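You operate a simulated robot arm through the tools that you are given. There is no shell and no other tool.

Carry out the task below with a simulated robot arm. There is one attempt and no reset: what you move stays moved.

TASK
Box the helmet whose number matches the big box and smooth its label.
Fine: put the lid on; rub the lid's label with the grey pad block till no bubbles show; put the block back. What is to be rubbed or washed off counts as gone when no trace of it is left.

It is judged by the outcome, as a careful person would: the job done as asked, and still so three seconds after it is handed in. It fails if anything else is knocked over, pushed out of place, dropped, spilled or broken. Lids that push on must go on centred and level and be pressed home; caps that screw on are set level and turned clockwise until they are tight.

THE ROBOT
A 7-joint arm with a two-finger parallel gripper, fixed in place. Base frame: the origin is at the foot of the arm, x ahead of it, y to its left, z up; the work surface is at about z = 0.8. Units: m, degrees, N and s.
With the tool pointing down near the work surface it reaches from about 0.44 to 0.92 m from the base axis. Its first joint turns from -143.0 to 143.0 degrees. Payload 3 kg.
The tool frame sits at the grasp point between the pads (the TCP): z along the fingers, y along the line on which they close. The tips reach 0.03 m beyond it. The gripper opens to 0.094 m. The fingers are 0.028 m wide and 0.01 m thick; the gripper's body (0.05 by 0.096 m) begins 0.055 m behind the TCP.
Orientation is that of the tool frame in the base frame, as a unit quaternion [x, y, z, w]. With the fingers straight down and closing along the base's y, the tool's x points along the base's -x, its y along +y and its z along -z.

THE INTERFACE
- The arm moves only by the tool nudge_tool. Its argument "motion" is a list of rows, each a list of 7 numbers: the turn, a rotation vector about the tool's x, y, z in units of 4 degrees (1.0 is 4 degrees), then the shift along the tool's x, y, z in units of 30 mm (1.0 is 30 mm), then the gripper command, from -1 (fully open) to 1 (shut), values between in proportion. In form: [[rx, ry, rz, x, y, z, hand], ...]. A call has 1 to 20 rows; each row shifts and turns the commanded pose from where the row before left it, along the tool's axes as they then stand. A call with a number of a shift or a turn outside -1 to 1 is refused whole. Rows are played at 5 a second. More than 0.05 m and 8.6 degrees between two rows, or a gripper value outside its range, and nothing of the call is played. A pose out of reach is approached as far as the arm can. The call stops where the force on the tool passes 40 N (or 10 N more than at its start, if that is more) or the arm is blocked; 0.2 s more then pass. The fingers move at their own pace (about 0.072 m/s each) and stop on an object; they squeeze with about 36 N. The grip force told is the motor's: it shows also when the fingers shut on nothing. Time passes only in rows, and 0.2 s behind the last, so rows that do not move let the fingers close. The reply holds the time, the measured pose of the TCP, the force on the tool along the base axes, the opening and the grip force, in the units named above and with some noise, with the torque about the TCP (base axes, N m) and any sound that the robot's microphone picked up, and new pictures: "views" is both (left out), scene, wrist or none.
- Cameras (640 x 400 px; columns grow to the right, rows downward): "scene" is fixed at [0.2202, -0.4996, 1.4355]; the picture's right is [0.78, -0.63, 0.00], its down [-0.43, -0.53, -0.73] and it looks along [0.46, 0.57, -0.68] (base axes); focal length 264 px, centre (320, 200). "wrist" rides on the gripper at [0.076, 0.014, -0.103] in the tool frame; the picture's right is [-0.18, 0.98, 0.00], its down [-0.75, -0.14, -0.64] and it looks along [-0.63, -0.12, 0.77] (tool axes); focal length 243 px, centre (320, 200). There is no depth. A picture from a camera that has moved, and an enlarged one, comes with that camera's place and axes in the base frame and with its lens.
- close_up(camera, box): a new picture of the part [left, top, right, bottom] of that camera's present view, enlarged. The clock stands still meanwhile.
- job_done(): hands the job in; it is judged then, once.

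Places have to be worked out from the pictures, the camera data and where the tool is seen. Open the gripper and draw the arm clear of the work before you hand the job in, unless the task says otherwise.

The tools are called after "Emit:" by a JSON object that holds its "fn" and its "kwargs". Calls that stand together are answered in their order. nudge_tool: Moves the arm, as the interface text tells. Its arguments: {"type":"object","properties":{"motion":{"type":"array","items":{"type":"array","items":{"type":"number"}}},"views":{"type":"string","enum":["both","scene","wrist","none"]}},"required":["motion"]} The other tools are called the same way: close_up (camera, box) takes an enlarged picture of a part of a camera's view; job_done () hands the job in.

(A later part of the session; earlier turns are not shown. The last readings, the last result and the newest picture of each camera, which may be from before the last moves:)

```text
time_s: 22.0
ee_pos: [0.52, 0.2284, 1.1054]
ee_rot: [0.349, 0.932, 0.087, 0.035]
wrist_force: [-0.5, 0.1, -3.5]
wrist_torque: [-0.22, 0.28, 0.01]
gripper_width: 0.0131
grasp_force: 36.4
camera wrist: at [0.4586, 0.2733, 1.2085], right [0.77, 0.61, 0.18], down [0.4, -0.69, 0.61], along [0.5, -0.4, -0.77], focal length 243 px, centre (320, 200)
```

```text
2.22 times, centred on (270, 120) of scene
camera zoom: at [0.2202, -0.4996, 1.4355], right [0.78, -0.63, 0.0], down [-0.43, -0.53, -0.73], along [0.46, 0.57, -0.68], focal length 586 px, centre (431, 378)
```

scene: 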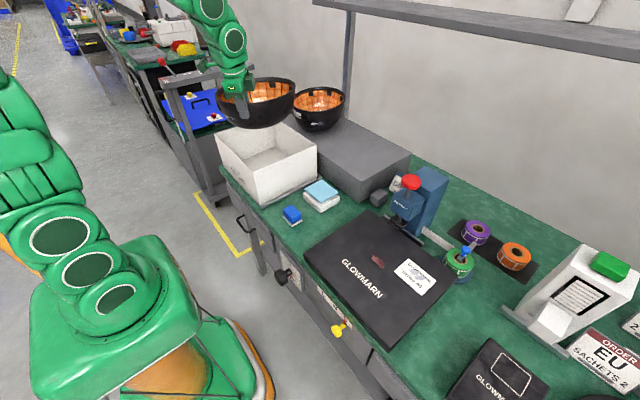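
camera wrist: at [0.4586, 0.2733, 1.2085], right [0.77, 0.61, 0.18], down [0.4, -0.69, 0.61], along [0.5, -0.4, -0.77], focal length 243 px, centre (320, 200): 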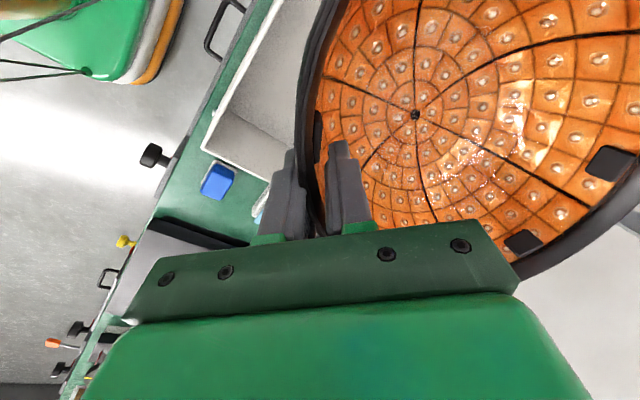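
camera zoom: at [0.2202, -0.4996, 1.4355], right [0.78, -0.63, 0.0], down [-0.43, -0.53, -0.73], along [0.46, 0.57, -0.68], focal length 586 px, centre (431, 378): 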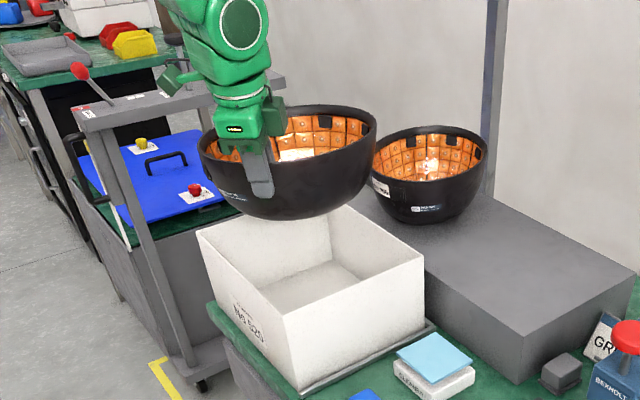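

With the box corner now visible in the wrist picture, I place the box at x 0.469–0.713, y 0.131–0.428 with rim z≈0.952. I turn the helmet 7° more for extra clearance and centre it at about (0.591, 0.284).

Emit:
{"fn": "nudge_tool", "kwargs": {"motion": [[0, 0, 0, 0.25, -0.14, -0.025, 1], [0, 0, 0, 0.25, -0.14, -0.025, 1], [0.003, -0.11, 0.573, 0, 0, 0, 1], [0.003, -0.11, 0.573, 0, 0, 0, 1], [0.003, -0.11, 0.573, 0, 0, 0, 1], [0, 0, 0, 0, 0, 0, 1]]}}

Emit:
{"fn": "close_up", "kwargs": {"camera": "scene", "box": [180, 30, 360, 210]}}

Emit:
{"fn": "close_up", "kwargs": {"camera": "wrist", "box": [160, 0, 480, 240]}}

```text
time_s: 23.4
ee_pos: [0.5026, 0.2332, 1.1056]
ee_rot: [0.406, 0.909, 0.085, 0.04]
wrist_force: [-0.6, 0.6, -3.1]
wrist_torque: [-0.19, 0.3, 0.0]
gripper_width: 0.013
grasp_force: 35.8
camera wrist: at [0.4475, 0.2842, 1.2084], right [0.84, 0.51, 0.18], down [0.31, -0.73, 0.61], along [0.44, -0.45, -0.77], focal length 243 px, centre (320, 200)
```

scene: 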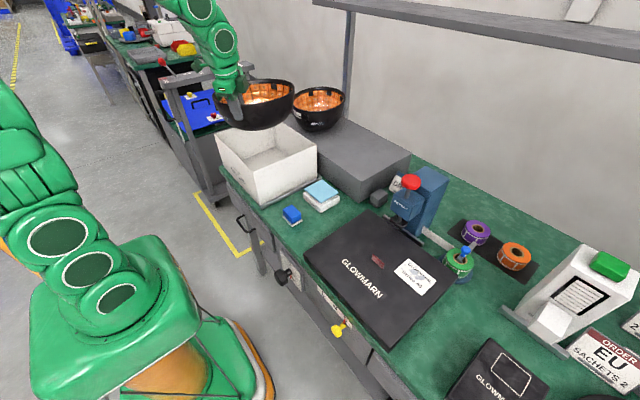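
wrist: 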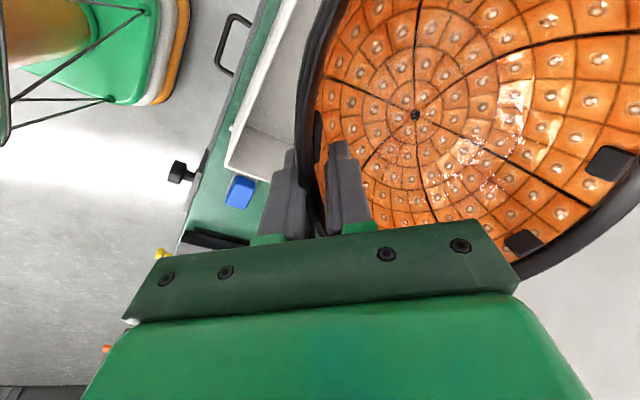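

```text
2.22 times, centred on (270, 120) of scene
camera zoom: at [0.2202, -0.4996, 1.4355], right [0.78, -0.63, 0.0], down [-0.43, -0.53, -0.73], along [0.46, 0.57, -0.68], focal length 586 px, centre (431, 378)
```

zoom: 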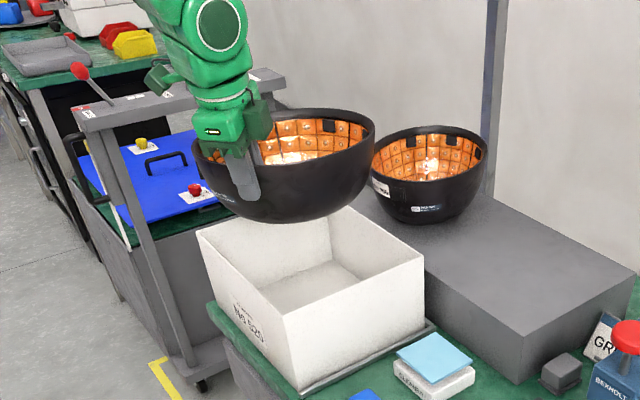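

```text
1.67 times, centred on (320, 120) of wrist
camera zoom: at [0.4475, 0.2842, 1.2084], right [0.84, 0.51, 0.18], down [0.31, -0.73, 0.61], along [0.44, -0.45, -0.77], focal length 404 px, centre (320, 333)
```

zoom: 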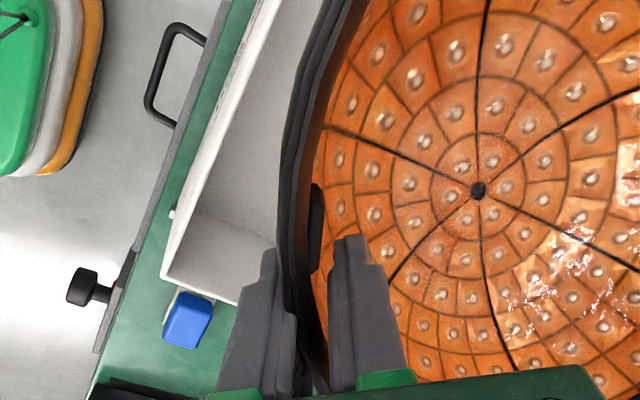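

I take an enlarged look at the held helmet to check its level and size before lowering.

Emit:
{"fn": "close_up", "kwargs": {"camera": "scene", "box": [205, 60, 305, 140]}}

Emit:
{"fn": "close_up", "kwargs": {"camera": "scene", "box": [205, 110, 335, 210]}}

```text
5.00 times, centred on (255, 100) of scene
camera zoom: at [0.2202, -0.4996, 1.4355], right [0.78, -0.63, 0.0], down [-0.43, -0.53, -0.73], along [0.46, 0.57, -0.68], focal length 1319 px, centre (645, 700)
```

zoom: 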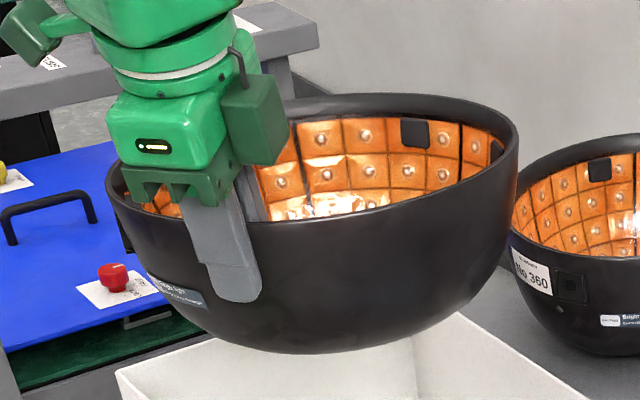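

```text
4.00 times, centred on (270, 160) of scene
camera zoom: at [0.2202, -0.4996, 1.4355], right [0.78, -0.63, 0.0], down [-0.43, -0.53, -0.73], along [0.46, 0.57, -0.68], focal length 1055 px, centre (520, 360)
```

zoom: 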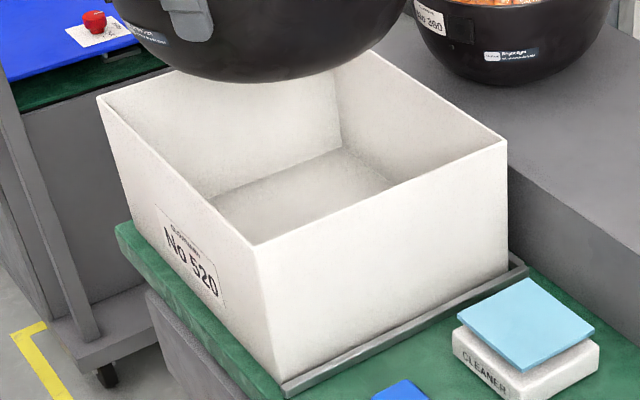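

The rim in the scene picture looks rolled: its left end is about 3–4 cm lower than level would give, so I judge it rolled about 8° around the closing axis. I turn the tool about its y by +8° to level it and look again.

Emit:
{"fn": "nudge_tool", "kwargs": {"motion": [[0, 0.5, 0, 0, 0, 0, 1], [0, 0.5, 0, 0, 0, 0, 1], [0, 0.5, 0, 0, 0, 0, 1], [0, 0.5, 0, 0, 0, 0, 1], [0, 0, 0, 0, 0, 0, 1]]}}

Emit:
{"fn": "close_up", "kwargs": {"camera": "scene", "box": [205, 60, 305, 140]}}

```text
time_s: 24.6
ee_pos: [0.5028, 0.2319, 1.1075]
ee_rot: [0.397, 0.91, 0.114, -0.024]
wrist_force: [-0.2, 0.0, -2.8]
wrist_torque: [-0.22, 0.25, 0.01]
gripper_width: 0.013
grasp_force: 36.1
camera wrist: at [0.4558, 0.2717, 1.2184], right [0.84, 0.51, 0.16], down [0.38, -0.78, 0.5], along [0.38, -0.36, -0.85], focal length 243 px, centre (320, 200)
```

scene: 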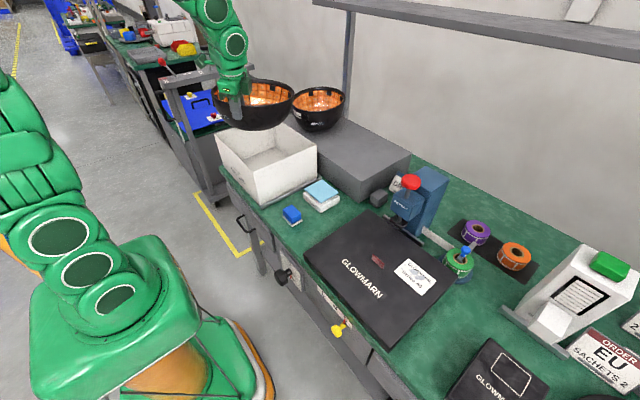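
wrist: 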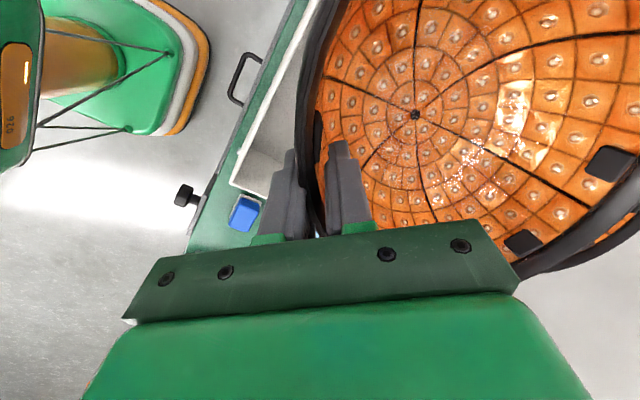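

```text
5.00 times, centred on (255, 100) of scene
camera zoom: at [0.2202, -0.4996, 1.4355], right [0.78, -0.63, 0.0], down [-0.43, -0.53, -0.73], along [0.46, 0.57, -0.68], focal length 1319 px, centre (645, 700)
```

zoom: 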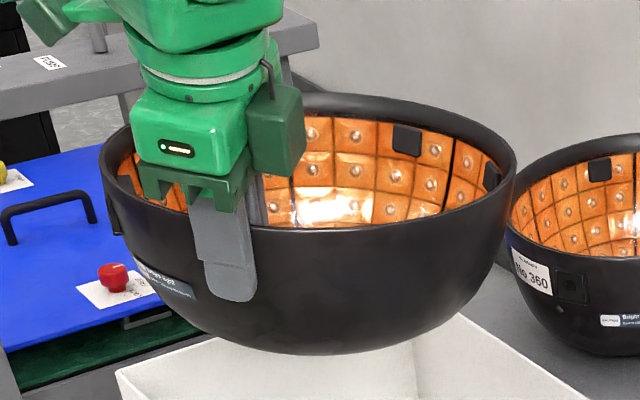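

The rim is now nearly level, but its long axis measures up to about 0.26 m, so it must lie closer to the box's long (y) direction. I turn it about 13° more and re-centre it at roughly (0.591, 0.282).

Emit:
{"fn": "nudge_tool", "kwargs": {"motion": [[0, 0.3, 0, 0.21, 0.1, 0.05, 1], [0, 0, 0, 0.21, 0.1, 0.05, 1], [-0.109, -0.153, 0.789, 0, 0, 0, 1], [-0.109, -0.153, 0.789, 0, 0, 0, 1], [-0.109, -0.153, 0.789, 0, 0, 0, 1], [-0.109, -0.153, 0.789, 0, 0, 0, 1], [0, 0, 0, 0, 0, 0, 1]]}}

Emit:
{"fn": "close_up", "kwargs": {"camera": "scene", "box": [205, 60, 305, 140]}}

Emit:
{"fn": "close_up", "kwargs": {"camera": "wrist", "box": [160, 0, 480, 240]}}

```text
time_s: 26.2
ee_pos: [0.4986, 0.2457, 1.1054]
ee_rot: [0.499, 0.858, 0.118, -0.021]
wrist_force: [0.3, 0.6, -3.0]
wrist_torque: [-0.15, 0.3, -0.01]
gripper_width: 0.0128
grasp_force: 36.3
camera wrist: at [0.4639, 0.2928, 1.2196], right [0.94, 0.31, 0.15], down [0.2, -0.85, 0.48], along [0.28, -0.42, -0.86], focal length 243 px, centre (320, 200)
```

scene: 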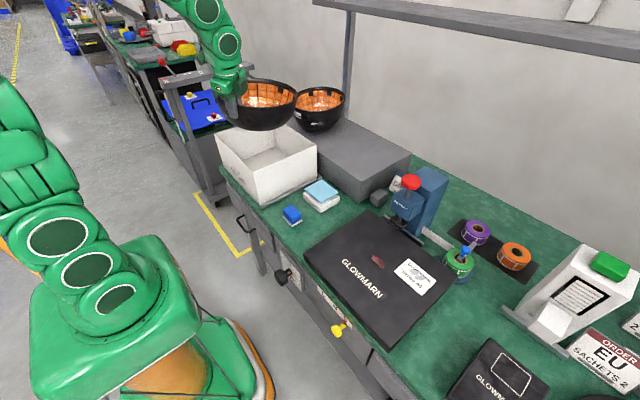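
wrist: 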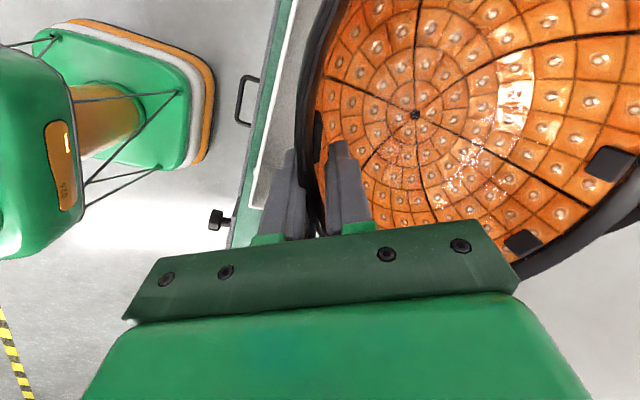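

```text
5.00 times, centred on (255, 100) of scene
camera zoom: at [0.2202, -0.4996, 1.4355], right [0.78, -0.63, 0.0], down [-0.43, -0.53, -0.73], along [0.46, 0.57, -0.68], focal length 1319 px, centre (645, 700)
```

zoom: 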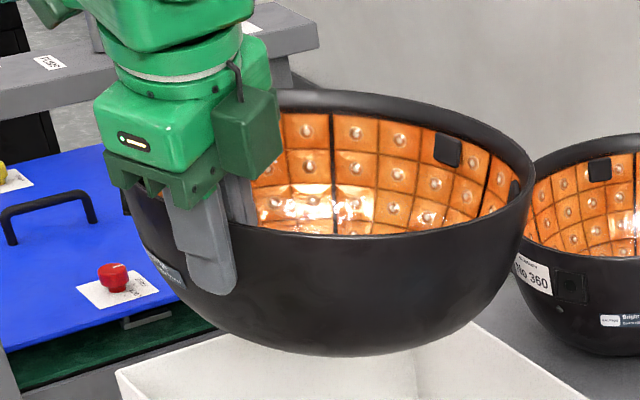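

```text
1.67 times, centred on (320, 120) of wrist
camera zoom: at [0.4639, 0.2928, 1.2196], right [0.94, 0.31, 0.15], down [0.2, -0.85, 0.48], along [0.28, -0.42, -0.86], focal length 404 px, centre (320, 333)
```

zoom: 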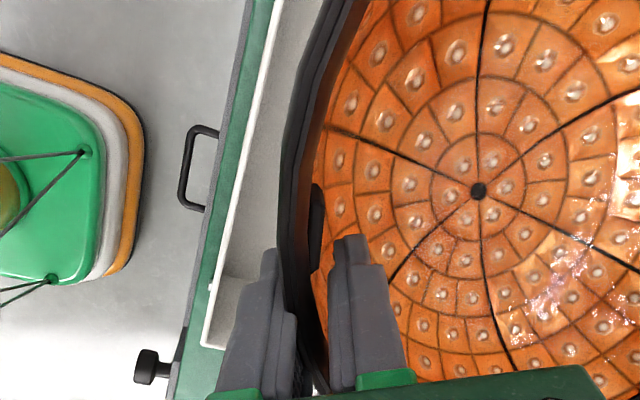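

The helmet is now turned well and its centre is about (0.59, 0.285). I lower 8 cm straight down so its bottom enters the box, then check the gaps.

Emit:
{"fn": "nudge_tool", "kwargs": {"motion": [[0, 0, 0, -0.08, -0.097, 0.518, 1], [0, 0, 0, -0.08, -0.097, 0.518, 1], [0, 0, 0, -0.08, -0.097, 0.518, 1], [0, 0, 0, -0.08, -0.097, 0.518, 1], [0, 0, 0, -0.08, -0.097, 0.518, 1], [0, 0, 0, 0, 0, 0, 1]]}}

Emit:
{"fn": "close_up", "kwargs": {"camera": "scene", "box": [205, 90, 325, 180]}}

Emit:
{"fn": "close_up", "kwargs": {"camera": "wrist", "box": [160, 0, 480, 240]}}

```text
time_s: 27.6
ee_pos: [0.4978, 0.2452, 1.0269]
ee_rot: [0.498, 0.859, 0.118, -0.021]
wrist_force: [-0.2, -0.3, -2.5]
wrist_torque: [-0.13, 0.31, 0.0]
gripper_width: 0.0128
grasp_force: 35.8
camera wrist: at [0.4625, 0.2928, 1.1402], right [0.94, 0.31, 0.15], down [0.21, -0.85, 0.48], along [0.28, -0.42, -0.86], focal length 243 px, centre (320, 200)
```

scene: 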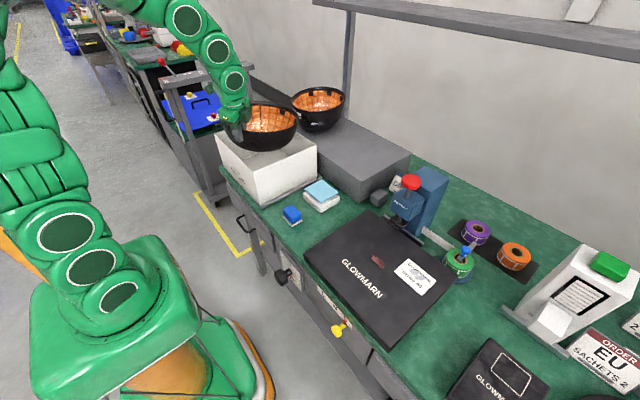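
wrist: 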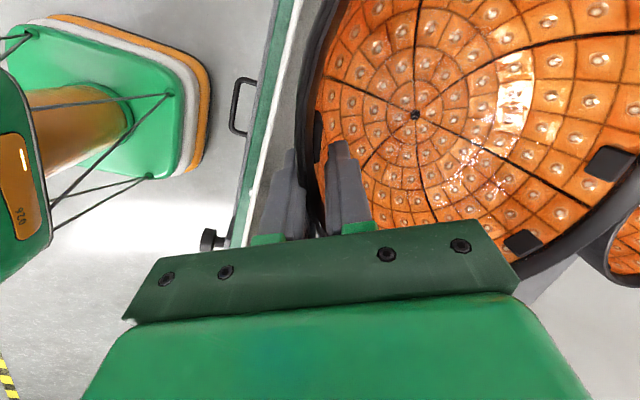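

```text
4.44 times, centred on (265, 135) of scene
camera zoom: at [0.2202, -0.4996, 1.4355], right [0.78, -0.63, 0.0], down [-0.43, -0.53, -0.73], along [0.46, 0.57, -0.68], focal length 1172 px, centre (564, 489)
```

zoom: 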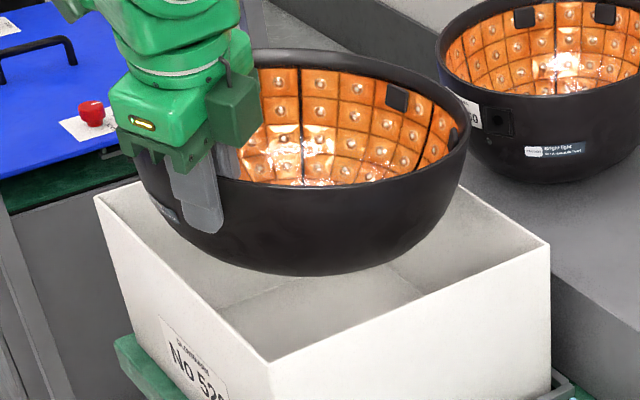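

```text
1.67 times, centred on (320, 120) of wrist
camera zoom: at [0.4625, 0.2928, 1.1402], right [0.94, 0.31, 0.15], down [0.21, -0.85, 0.48], along [0.28, -0.42, -0.86], focal length 404 px, centre (320, 333)
```

zoom: 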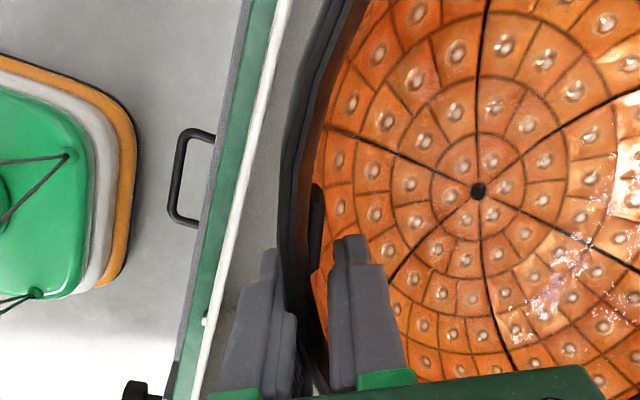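

Re-checking the geometry, I over-corrected the roll by about 4°, and the outer finger would be too near the box wall. I undo 4° of roll, turn back 10° and shift so that helmet and finger each get about 1 cm of clearance.

Emit:
{"fn": "nudge_tool", "kwargs": {"motion": [[0, 0, 0, -0.3, 0.01, -0.045, 1], [0, 0, 0, -0.285, 0.01, -0.045, 1], [0.128, 0.152, -0.808, 0, 0, 0, 1], [0.128, 0.152, -0.808, 0, 0, 0, 1], [0.128, 0.152, -0.808, 0, 0, 0, 1], [0, -0.5, 0, 0, 0, 0, 1], [0, -0.5, 0, 0, 0, 0, 1], [0, 0, 0, 0, 0, 0, 1]]}}

Emit:
{"fn": "close_up", "kwargs": {"camera": "scene", "box": [205, 90, 325, 180]}}

Emit:
{"fn": "close_up", "kwargs": {"camera": "wrist", "box": [160, 0, 480, 240]}}

```text
time_s: 29.4
ee_pos: [0.5071, 0.2301, 1.0268]
ee_rot: [0.425, 0.9, 0.101, 0.002]
wrist_force: [-0.6, 0.4, -3.1]
wrist_torque: [-0.19, 0.29, 0.03]
gripper_width: 0.0132
grasp_force: 36.1
camera wrist: at [0.4608, 0.2777, 1.1354], right [0.87, 0.47, 0.16], down [0.32, -0.78, 0.54], along [0.38, -0.42, -0.83], focal length 243 px, centre (320, 200)
```

scene: 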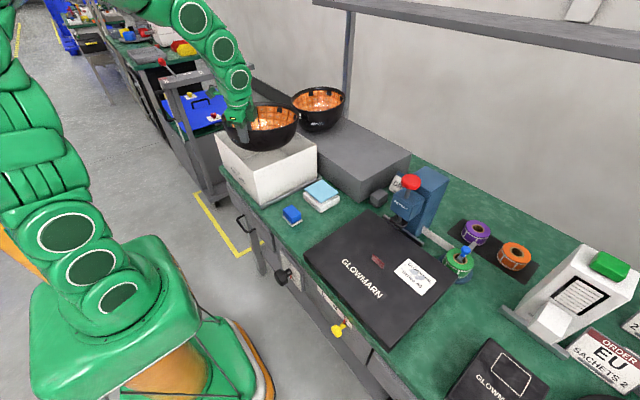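
wrist: 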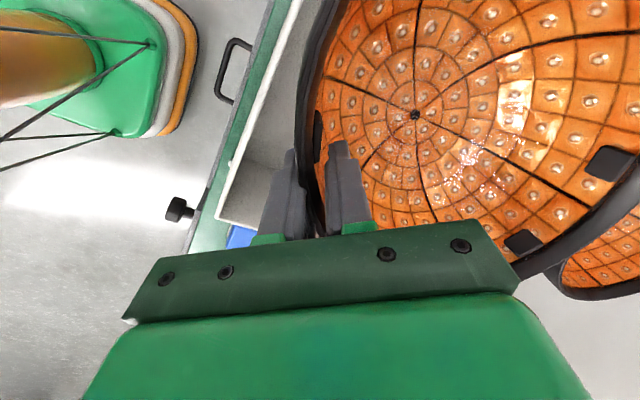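

```text
4.44 times, centred on (265, 135) of scene
camera zoom: at [0.2202, -0.4996, 1.4355], right [0.78, -0.63, 0.0], down [-0.43, -0.53, -0.73], along [0.46, 0.57, -0.68], focal length 1172 px, centre (564, 489)
```

zoom: 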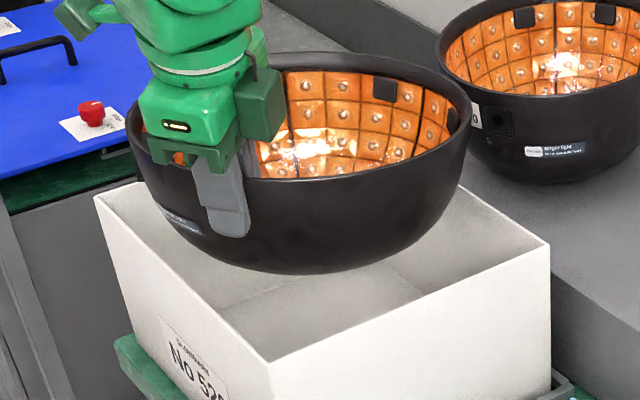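

```text
1.67 times, centred on (320, 120) of wrist
camera zoom: at [0.4608, 0.2777, 1.1354], right [0.87, 0.47, 0.16], down [0.32, -0.78, 0.54], along [0.38, -0.42, -0.83], focal length 404 px, centre (320, 333)
```

zoom: 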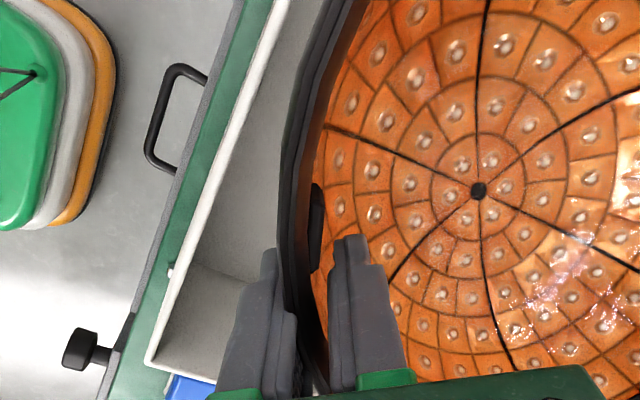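

Clearances look right now. I lower 6 cm more, slowly, then check again.

Emit:
{"fn": "nudge_tool", "kwargs": {"motion": [[0, 0, 0, -0.033, -0.073, 0.392, 1], [0, 0, 0, -0.033, -0.073, 0.392, 1], [0, 0, 0, -0.033, -0.073, 0.392, 1], [0, 0, 0, -0.033, -0.073, 0.392, 1], [0, 0, 0, -0.033, -0.073, 0.392, 1], [0, 0, 0, 0, 0, 0, 1]]}}

Emit:
{"fn": "close_up", "kwargs": {"camera": "scene", "box": [205, 90, 325, 180]}}

Emit:
{"fn": "close_up", "kwargs": {"camera": "wrist", "box": [160, 0, 480, 240]}}

```text
time_s: 30.8
ee_pos: [0.5078, 0.2305, 0.9673]
ee_rot: [0.424, 0.9, 0.102, 0.0]
wrist_force: [-4.5, -0.7, -0.7]
wrist_torque: [-0.05, 0.03, 0.1]
gripper_width: 0.013
grasp_force: 36.2
camera wrist: at [0.4603, 0.2779, 1.0761], right [0.87, 0.47, 0.16], down [0.32, -0.78, 0.54], along [0.38, -0.42, -0.83], focal length 243 px, centre (320, 200)
```

scene: 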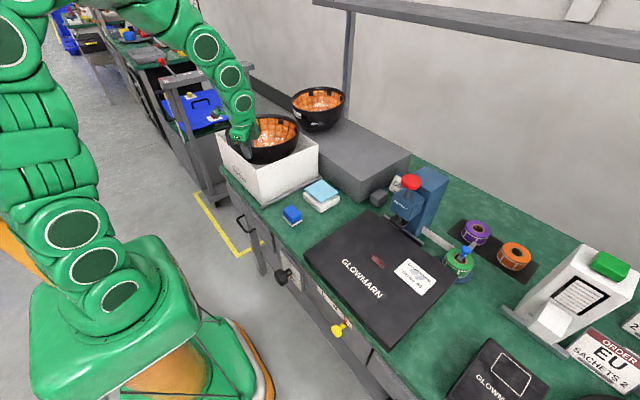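
wrist: 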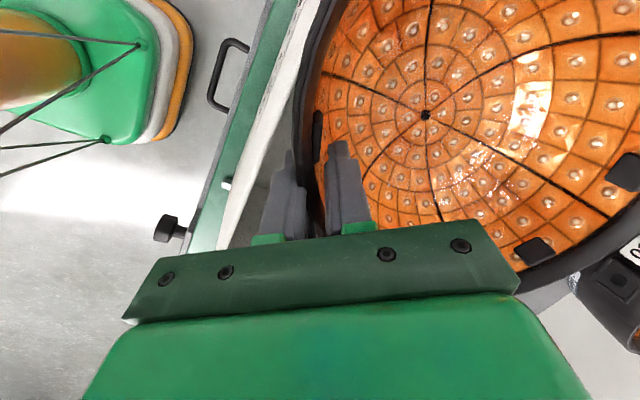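

```text
4.44 times, centred on (265, 135) of scene
camera zoom: at [0.2202, -0.4996, 1.4355], right [0.78, -0.63, 0.0], down [-0.43, -0.53, -0.73], along [0.46, 0.57, -0.68], focal length 1172 px, centre (564, 489)
```

zoom: 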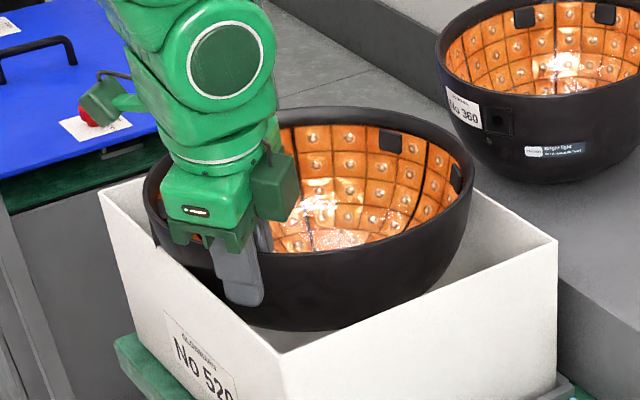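

```text
1.67 times, centred on (320, 120) of wrist
camera zoom: at [0.4603, 0.2779, 1.0761], right [0.87, 0.47, 0.16], down [0.32, -0.78, 0.54], along [0.38, -0.42, -0.83], focal length 404 px, centre (320, 333)
```

zoom: 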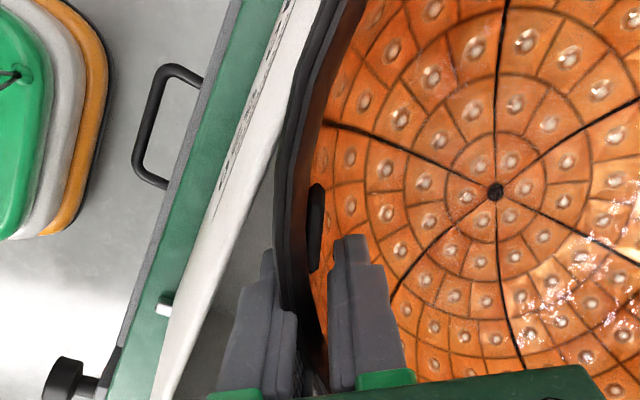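

The force (-4.5 N in x) and the shifted box edge show the helmet is pressing the box's far (+x) wall and tilting the box. I raise 2.5 cm at once and check that the box settles back.

Emit:
{"fn": "nudge_tool", "kwargs": {"motion": [[0, 0, 0, 0.033, 0.073, -0.392, 1], [0, 0, 0, 0.033, 0.073, -0.392, 1], [0, 0, 0, 0, 0, 0, 1], [0, 0, 0, 0, 0, 0, 1]]}}

Emit:
{"fn": "close_up", "kwargs": {"camera": "scene", "box": [205, 90, 325, 180]}}

Emit:
{"fn": "close_up", "kwargs": {"camera": "wrist", "box": [160, 0, 480, 240]}}

Emit:
{"fn": "close_up", "kwargs": {"camera": "scene", "box": [205, 130, 335, 220]}}

```text
time_s: 31.8
ee_pos: [0.5078, 0.2321, 0.9908]
ee_rot: [0.424, 0.9, 0.101, 0.001]
wrist_force: [-0.1, 0.0, -3.0]
wrist_torque: [-0.17, 0.31, 0.0]
gripper_width: 0.0129
grasp_force: 36.1
camera wrist: at [0.461, 0.2784, 1.0999], right [0.87, 0.47, 0.16], down [0.32, -0.78, 0.54], along [0.38, -0.42, -0.83], focal length 243 px, centre (320, 200)
```

scene: 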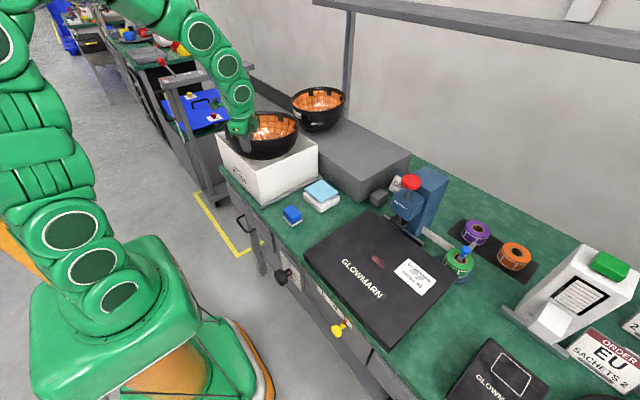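
wrist: 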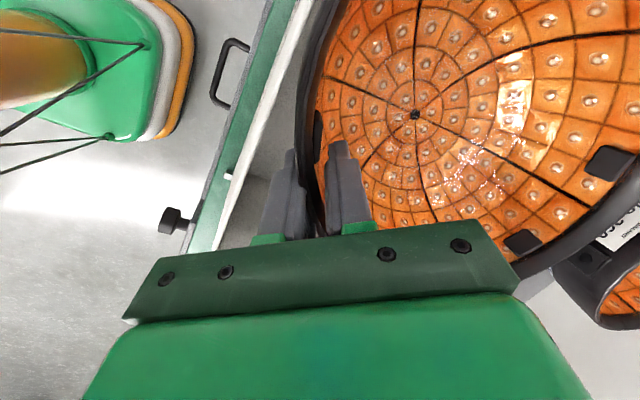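

```text
4.44 times, centred on (265, 135) of scene
camera zoom: at [0.2202, -0.4996, 1.4355], right [0.78, -0.63, 0.0], down [-0.43, -0.53, -0.73], along [0.46, 0.57, -0.68], focal length 1172 px, centre (564, 489)
```

zoom: 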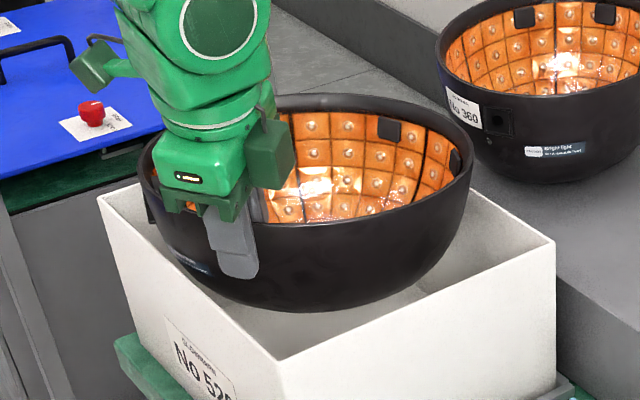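

```text
1.67 times, centred on (320, 120) of wrist
camera zoom: at [0.461, 0.2784, 1.0999], right [0.87, 0.47, 0.16], down [0.32, -0.78, 0.54], along [0.38, -0.42, -0.83], focal length 404 px, centre (320, 333)
```

zoom: 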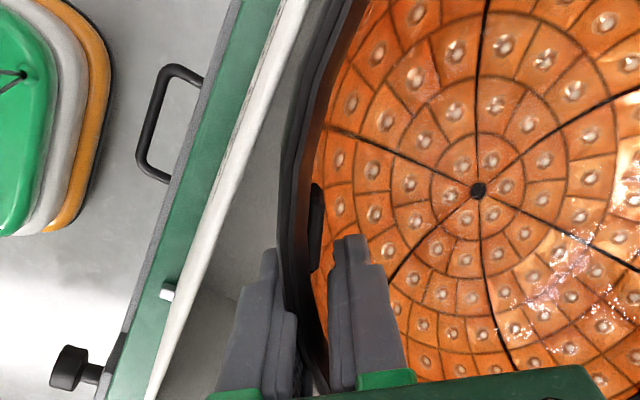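

```text
4.44 times, centred on (270, 175) of scene
camera zoom: at [0.2202, -0.4996, 1.4355], right [0.78, -0.63, 0.0], down [-0.43, -0.53, -0.73], along [0.46, 0.57, -0.68], focal length 1172 px, centre (542, 311)
```

zoom: 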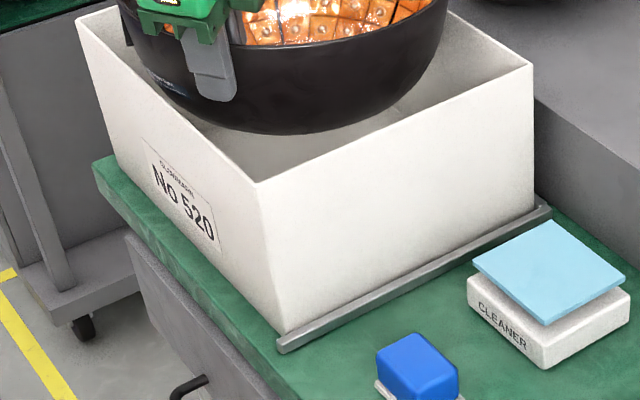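

The helmet is larger than I judged and this grip leaves too little room for the outer finger in the box. I'll set the helmet back on the stand, turned about 45° already, and regrip it where the finger will end up in the box corner; first I lift it clear and carry it back in -y.

Emit:
{"fn": "nudge_tool", "kwargs": {"motion": [[0, 0, 0, 0.064, 0.14, -0.752, 1], [0, 0, 0, 0.064, 0.14, -0.752, 1], [0, 0, 0, 0.064, 0.14, -0.752, 1], [0, 0, 0, 0.064, 0.14, -0.752, 1], [0, 0, 0, 0.064, 0.14, -0.752, 1], [0, 0, 0, -0.3, -0.25, -0.07, 1], [0, 0, 0, -0.61, -0.496, -0.145, 1], [0, 0, 0, -0.61, -0.496, -0.145, 1], [0, 0, 0, -0.61, -0.496, -0.145, 1], [0, 0, 0, -0.61, -0.496, -0.145, 1], [0, 0, 0, -0.61, -0.496, -0.145, 1], [0, 0, 0, -0.61, -0.496, -0.145, 1], [0, 0, 0, -0.61, -0.496, -0.145, 1], [0, 0, 0, -0.61, -0.496, -0.145, 1], [0, 0, 0, -0.61, -0.496, -0.145, 1], [0, 0, 0, -0.31, -0.246, -0.075, 1], [0, 0, 0, 0, 0, 0, 1]]}}

Emit:
{"fn": "close_up", "kwargs": {"camera": "scene", "box": [205, 90, 365, 210]}}

```text
time_s: 35.4
ee_pos: [0.5081, -0.0099, 1.1062]
ee_rot: [0.424, 0.9, 0.101, 0.002]
wrist_force: [-0.1, 0.3, -3.4]
wrist_torque: [-0.2, 0.32, -0.03]
gripper_width: 0.013
grasp_force: 36.0
camera wrist: at [0.4612, 0.0368, 1.2142], right [0.87, 0.47, 0.16], down [0.32, -0.78, 0.54], along [0.38, -0.42, -0.83], focal length 243 px, centre (320, 200)
```

scene: 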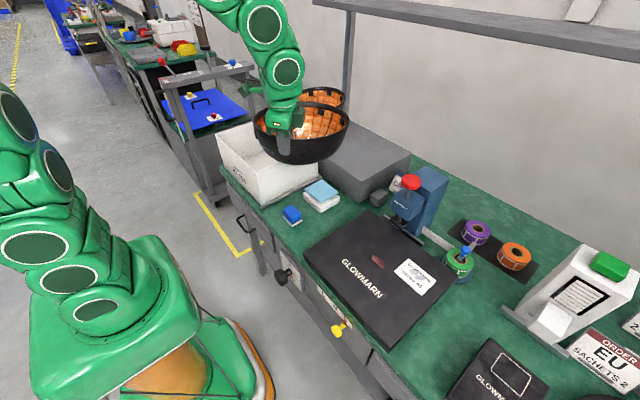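
wrist: 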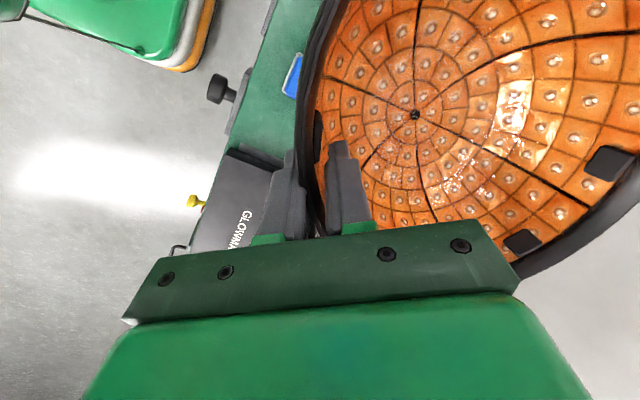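

```text
3.33 times, centred on (285, 150) of scene
camera zoom: at [0.2202, -0.4996, 1.4355], right [0.78, -0.63, 0.0], down [-0.43, -0.53, -0.73], along [0.46, 0.57, -0.68], focal length 879 px, centre (437, 367)
```

zoom: 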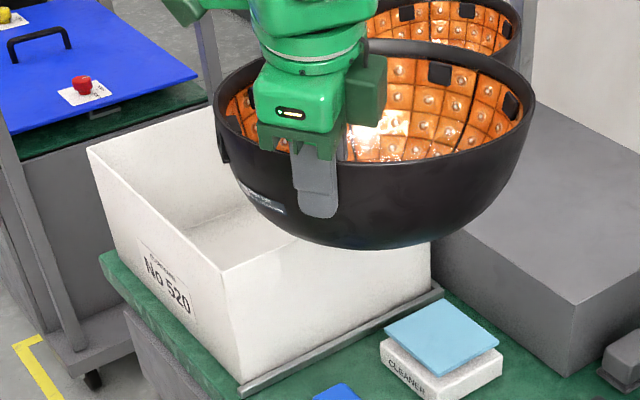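

The helmet is clear. Now I carry it in +x above the stand.

Emit:
{"fn": "nudge_tool", "kwargs": {"motion": [[0, 0, 0, -0.3, 0.36, 0.04, 1], [0, 0, 0, -0.55, 0.656, 0.075, 1], [0, 0, 0, -0.55, 0.656, 0.075, 1], [0, 0, 0, -0.55, 0.656, 0.075, 1], [0, 0, 0, -0.55, 0.656, 0.075, 1], [0, 0, 0, -0.55, 0.656, 0.075, 1], [0, 0, 0, -0.55, 0.656, 0.075, 1], [0, 0, 0, -0.55, 0.656, 0.075, 1], [0, 0, 0, -0.55, 0.656, 0.075, 1], [0, 0, 0, -0.25, 0.3, 0.035, 1], [0, 0, 0, 0, 0, 0, 1]]}}

Emit:
{"fn": "close_up", "kwargs": {"camera": "scene", "box": [285, 60, 445, 200]}}

```text
time_s: 37.8
ee_pos: [0.7398, -0.0103, 1.1046]
ee_rot: [0.425, 0.9, 0.1, 0.0]
wrist_force: [-0.3, 0.1, -3.8]
wrist_torque: [-0.19, 0.33, 0.0]
gripper_width: 0.0129
grasp_force: 36.0
camera wrist: at [0.6931, 0.037, 1.2135], right [0.87, 0.47, 0.16], down [0.32, -0.78, 0.54], along [0.38, -0.42, -0.83], focal length 243 px, centre (320, 200)
```

scene: 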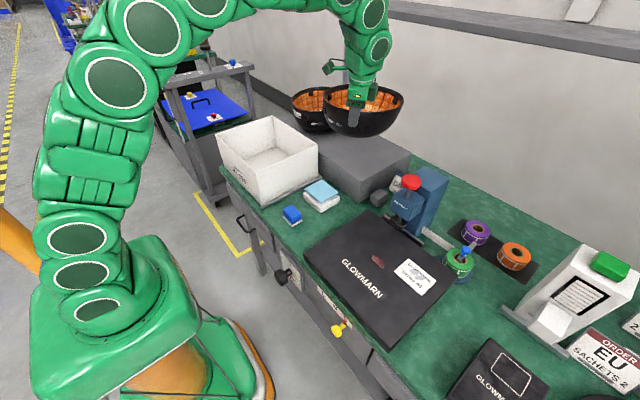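
wrist: 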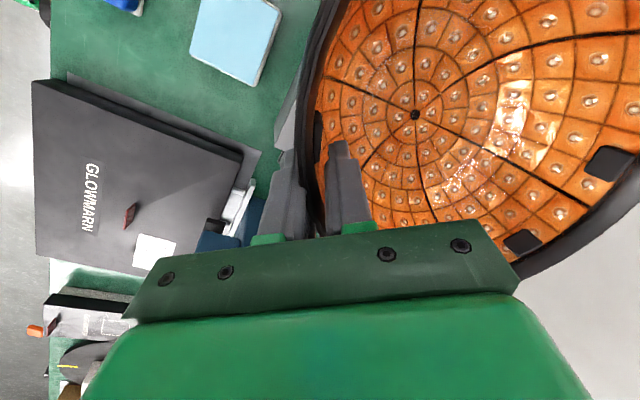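

```text
2.86 times, centred on (365, 130) of scene
camera zoom: at [0.2202, -0.4996, 1.4355], right [0.78, -0.63, 0.0], down [-0.43, -0.53, -0.73], along [0.46, 0.57, -0.68], focal length 754 px, centre (191, 400)
```

zoom: 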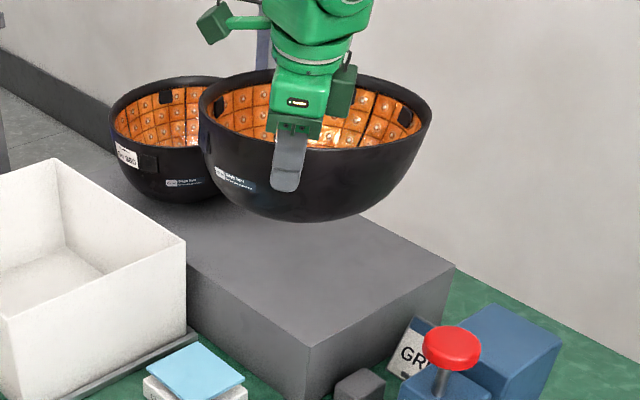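

The helmet hangs above the free part of the stand, clear of helmet 360. I lower it most of the way.

Emit:
{"fn": "nudge_tool", "kwargs": {"motion": [[0, 0, 0, -0.048, -0.104, 0.555, 1], [0, 0, 0, -0.048, -0.104, 0.555, 1], [0, 0, 0, -0.048, -0.104, 0.555, 1], [0, 0, 0, -0.048, -0.104, 0.555, 1], [0, 0, 0, -0.048, -0.104, 0.555, 1], [0, 0, 0, 0, 0, 0, 1]]}}

Emit:
{"fn": "close_up", "kwargs": {"camera": "scene", "box": [285, 60, 445, 200]}}

```text
time_s: 39.2
ee_pos: [0.7404, -0.0072, 1.0199]
ee_rot: [0.425, 0.899, 0.101, 0.001]
wrist_force: [0.2, 0.2, -3.6]
wrist_torque: [-0.19, 0.28, 0.01]
gripper_width: 0.0127
grasp_force: 35.8
camera wrist: at [0.6937, 0.039, 1.1285], right [0.87, 0.47, 0.16], down [0.32, -0.78, 0.54], along [0.38, -0.42, -0.83], focal length 243 px, centre (320, 200)
```

scene: 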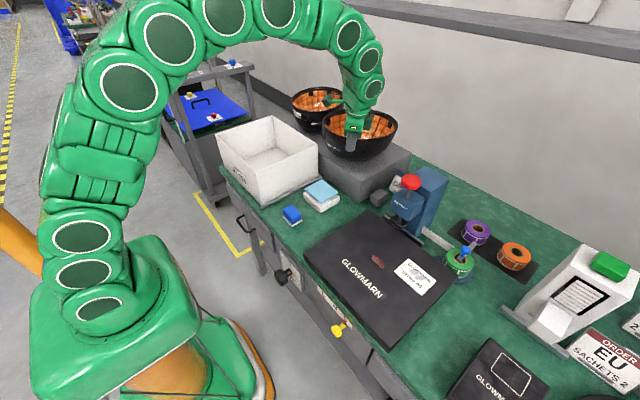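
wrist: 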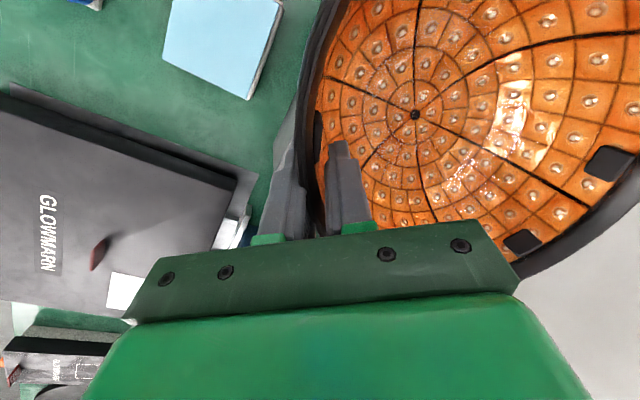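

```text
2.86 times, centred on (365, 130) of scene
camera zoom: at [0.2202, -0.4996, 1.4355], right [0.78, -0.63, 0.0], down [-0.43, -0.53, -0.73], along [0.46, 0.57, -0.68], focal length 754 px, centre (191, 400)
```

zoom: 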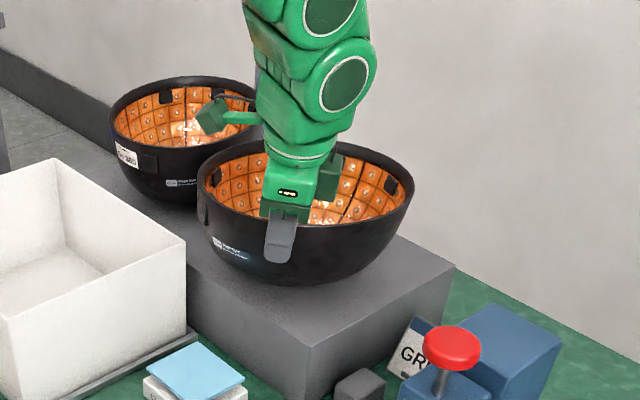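

Still hanging freely. I lower in 3 mm steps until contact shows in the force.

Emit:
{"fn": "nudge_tool", "kwargs": {"motion": [[0, 0, 0, -0.0084, -0.0183, 0.098, 1], [0, 0, 0, -0.0084, -0.0183, 0.098, 1], [0, 0, 0, -0.0084, -0.0183, 0.098, 1], [0, 0, 0, 0, 0, 0, 1]], "views": "none"}}

```text
time_s: 40.2
ee_pos: [0.7397, -0.0084, 1.0123]
ee_rot: [0.426, 0.899, 0.102, 0.0]
wrist_force: [0.8, -1.3, -3.7]
wrist_torque: [-0.18, 0.29, -0.02]
gripper_width: 0.0127
grasp_force: 36.7
```

Not yet in contact; I continue in small steps.

Emit:
{"fn": "nudge_tool", "kwargs": {"motion": [[0, 0, 0, -0.0084, -0.0183, 0.098, 1], [0, 0, 0, 0, 0, 0, 1]], "views": "none"}}

Emit:
{"fn": "nudge_tool", "kwargs": {"motion": [[0, 0, 0, -0.0084, -0.0183, 0.098, 1], [0, 0, 0, 0, 0, 0, 1]], "views": "none"}}

Emit:
{"fn": "nudge_tool", "kwargs": {"motion": [[0, 0, 0, -0.0084, -0.0183, 0.098, 1], [0, 0, 0, 0, 0, 0, 1]], "views": "none"}}

```text
time_s: 40.8
ee_pos: [0.7396, -0.0092, 1.0079]
ee_rot: [0.425, 0.899, 0.102, 0.0]
wrist_force: [-0.3, -0.8, -3.1]
wrist_torque: [-0.16, 0.3, -0.01]
gripper_width: 0.0128
grasp_force: 35.9
```

```text
time_s: 41.4
ee_pos: [0.7395, -0.0081, 1.0054]
ee_rot: [0.424, 0.9, 0.102, 0.001]
wrist_force: [-0.1, 0.4, -3.8]
wrist_torque: [-0.17, 0.32, -0.03]
gripper_width: 0.0128
grasp_force: 35.9
```

```text
time_s: 42.0
ee_pos: [0.7401, -0.01, 1.003]
ee_rot: [0.425, 0.9, 0.101, 0.0]
wrist_force: [-8.6, -3.4, 8.7]
wrist_torque: [-0.25, 0.01, -0.13]
gripper_width: 0.0129
grasp_force: 36.1
```

Contact: +8.7 N at TCP z≈1.003. I open the fingers gently and look.

Emit:
{"fn": "nudge_tool", "kwargs": {"motion": [[0, 0, 0, 0, 0, 0, 0.7], [0, 0, 0, 0, 0, 0, 0.5], [0, 0, 0, 0, 0, 0, 0.3], [0, 0, 0, 0, 0, 0, 0.2], [0, 0, 0, 0, 0, 0, 0.2]]}}

Emit:
{"fn": "close_up", "kwargs": {"camera": "scene", "box": [285, 60, 445, 200]}}

```text
time_s: 43.2
ee_pos: [0.7393, -0.0094, 1.0021]
ee_rot: [0.425, 0.899, 0.101, 0.001]
wrist_force: [-0.5, -0.2, 0.6]
wrist_torque: [0.0, 0.0, 0.02]
gripper_width: 0.0375
grasp_force: 0.1
camera wrist: at [0.6925, 0.0373, 1.1111], right [0.87, 0.47, 0.16], down [0.32, -0.78, 0.54], along [0.38, -0.42, -0.83], focal length 243 px, centre (320, 200)
```

scene: 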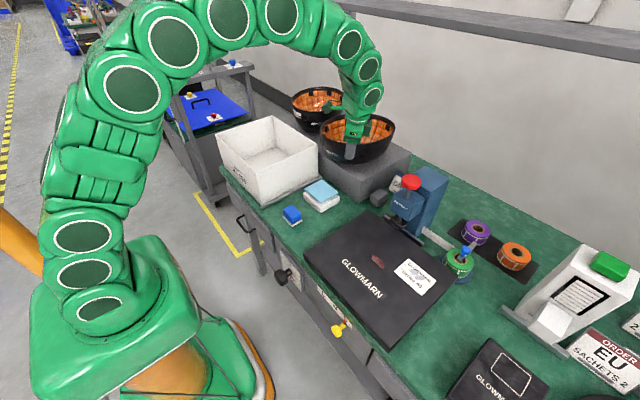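
wrist: 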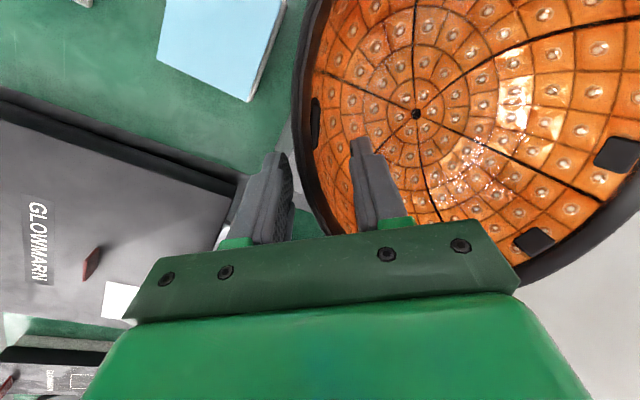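

```text
2.86 times, centred on (365, 130) of scene
camera zoom: at [0.2202, -0.4996, 1.4355], right [0.78, -0.63, 0.0], down [-0.43, -0.53, -0.73], along [0.46, 0.57, -0.68], focal length 754 px, centre (191, 400)
```

zoom: 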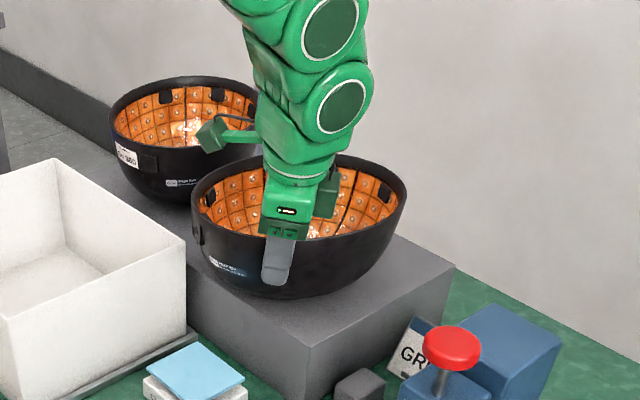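

The helmet stands upright on the stand again. I open further, withdraw along the fingers, and turn the tool back to vertical for a look from above.

Emit:
{"fn": "nudge_tool", "kwargs": {"motion": [[0, 0, 0, 0, 0, -0.3, -0.2], [0, 0, 0, 0, 0, -0.6, -0.2], [0, 0, 0, 0, 0, -0.8, -0.2], [0, 0, 0, 0, 0, -1, -0.5], [0, 0, 0, 0, 0, -1, -1], [0, 0, 0, 0, 0, -1, -1], [0, 0, 0, 0, 0, 0, -1]]}}

Emit:
{"fn": "nudge_tool", "kwargs": {"motion": [[0.214, 0, -0.902, 0, 0, 0, -1], [0.214, 0, -0.902, 0, 0, 0, -1], [0.214, 0, -0.902, 0, 0, 0, -1], [0.214, 0, -0.902, 0, 0, 0, -1], [0.214, 0, -0.902, 0, 0, 0, -1], [0.214, 0, -0.902, 0, 0, 0, -1], [0.214, 0, -0.902, 0, 0, 0, -1], [0.214, 0, -0.902, 0, 0, 0, -1], [0.214, 0, -0.902, 0, 0, 0, -1], [0.214, 0, -0.902, 0, 0, 0, -1], [0.214, 0, -0.902, 0, 0, 0, -1], [0.214, 0, -0.902, 0, 0, 0, -1], [0.214, 0, -0.902, 0, 0, 0, -1], [0.214, 0, -0.902, 0, 0, 0, -1], [0, 0, 0, 0, 0, 0, -1]]}}

Emit:
{"fn": "close_up", "kwargs": {"camera": "scene", "box": [285, 60, 445, 200]}}

Emit:
{"fn": "close_up", "kwargs": {"camera": "wrist", "box": [220, 60, 480, 240]}}

```text
time_s: 44.8
ee_pos: [0.7285, -0.0363, 1.1427]
ee_rot: [0.425, 0.9, 0.101, 0.001]
wrist_force: [0.6, -0.8, -1.0]
wrist_torque: [-0.01, 0.01, -0.02]
gripper_width: 0.0941
grasp_force: 0.0
camera wrist: at [0.6811, 0.0119, 1.2509], right [0.87, 0.47, 0.16], down [0.32, -0.78, 0.54], along [0.38, -0.42, -0.83], focal length 243 px, centre (320, 200)
```

scene: 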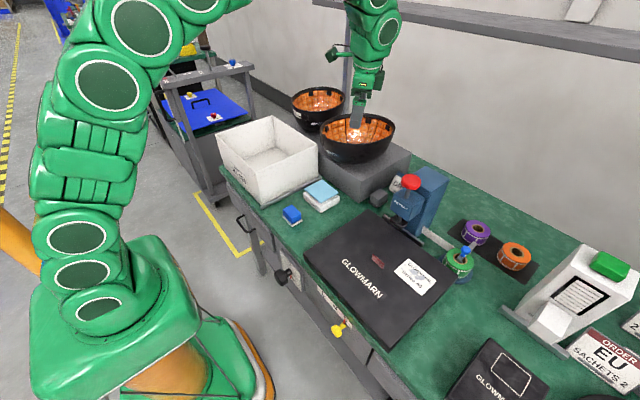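
wrist: 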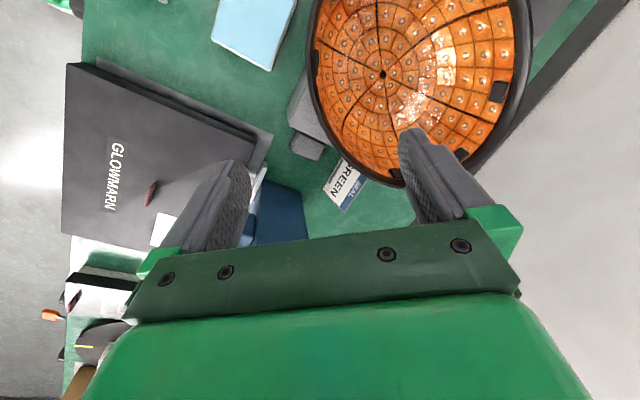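

```text
time_s: 48.0
ee_pos: [0.7273, -0.0348, 1.1413]
ee_rot: [-0.002, 1.0, 0.0, 0.001]
wrist_force: [-0.4, -0.5, 0.0]
wrist_torque: [0.0, -0.02, -0.01]
gripper_width: 0.0942
grasp_force: 0.0
camera wrist: at [0.6513, -0.0222, 1.2426], right [0.18, 0.98, 0.0], down [0.75, -0.14, 0.64], along [0.63, -0.12, -0.77], focal length 243 px, centre (320, 200)
```

scene: 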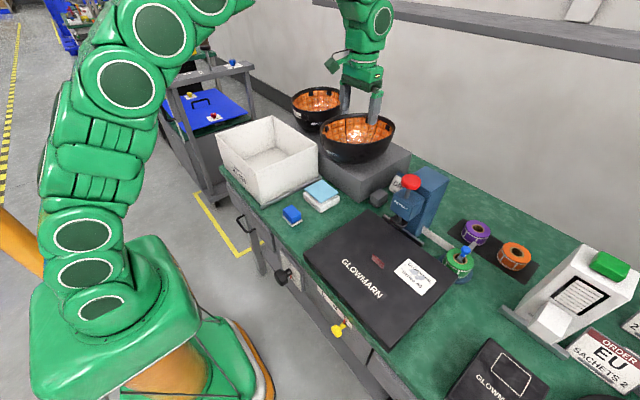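
wrist: 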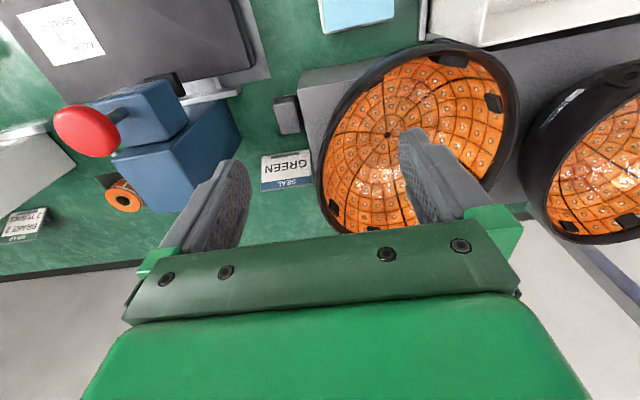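

```text
2.86 times, centred on (365, 130) of scene
camera zoom: at [0.2202, -0.4996, 1.4355], right [0.78, -0.63, 0.0], down [-0.43, -0.53, -0.73], along [0.46, 0.57, -0.68], focal length 754 px, centre (191, 400)
```

zoom: 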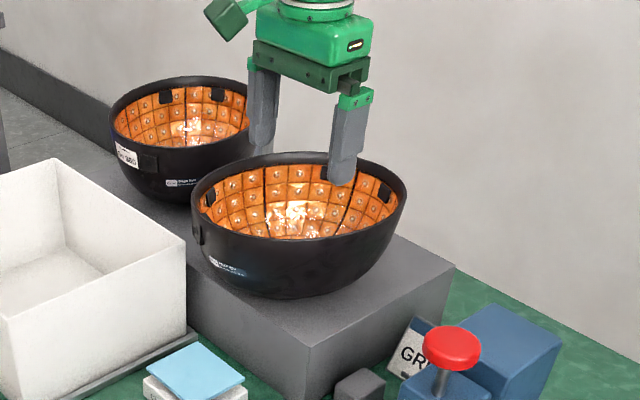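

```text
2.22 times, centred on (350, 150) of wrist
camera zoom: at [0.6513, -0.0222, 1.2426], right [0.18, 0.98, 0.0], down [0.75, -0.14, 0.64], along [0.63, -0.12, -0.77], focal length 539 px, centre (253, 311)
```

zoom: 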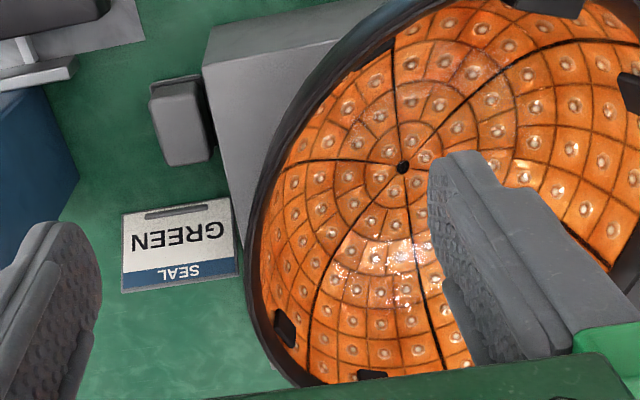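

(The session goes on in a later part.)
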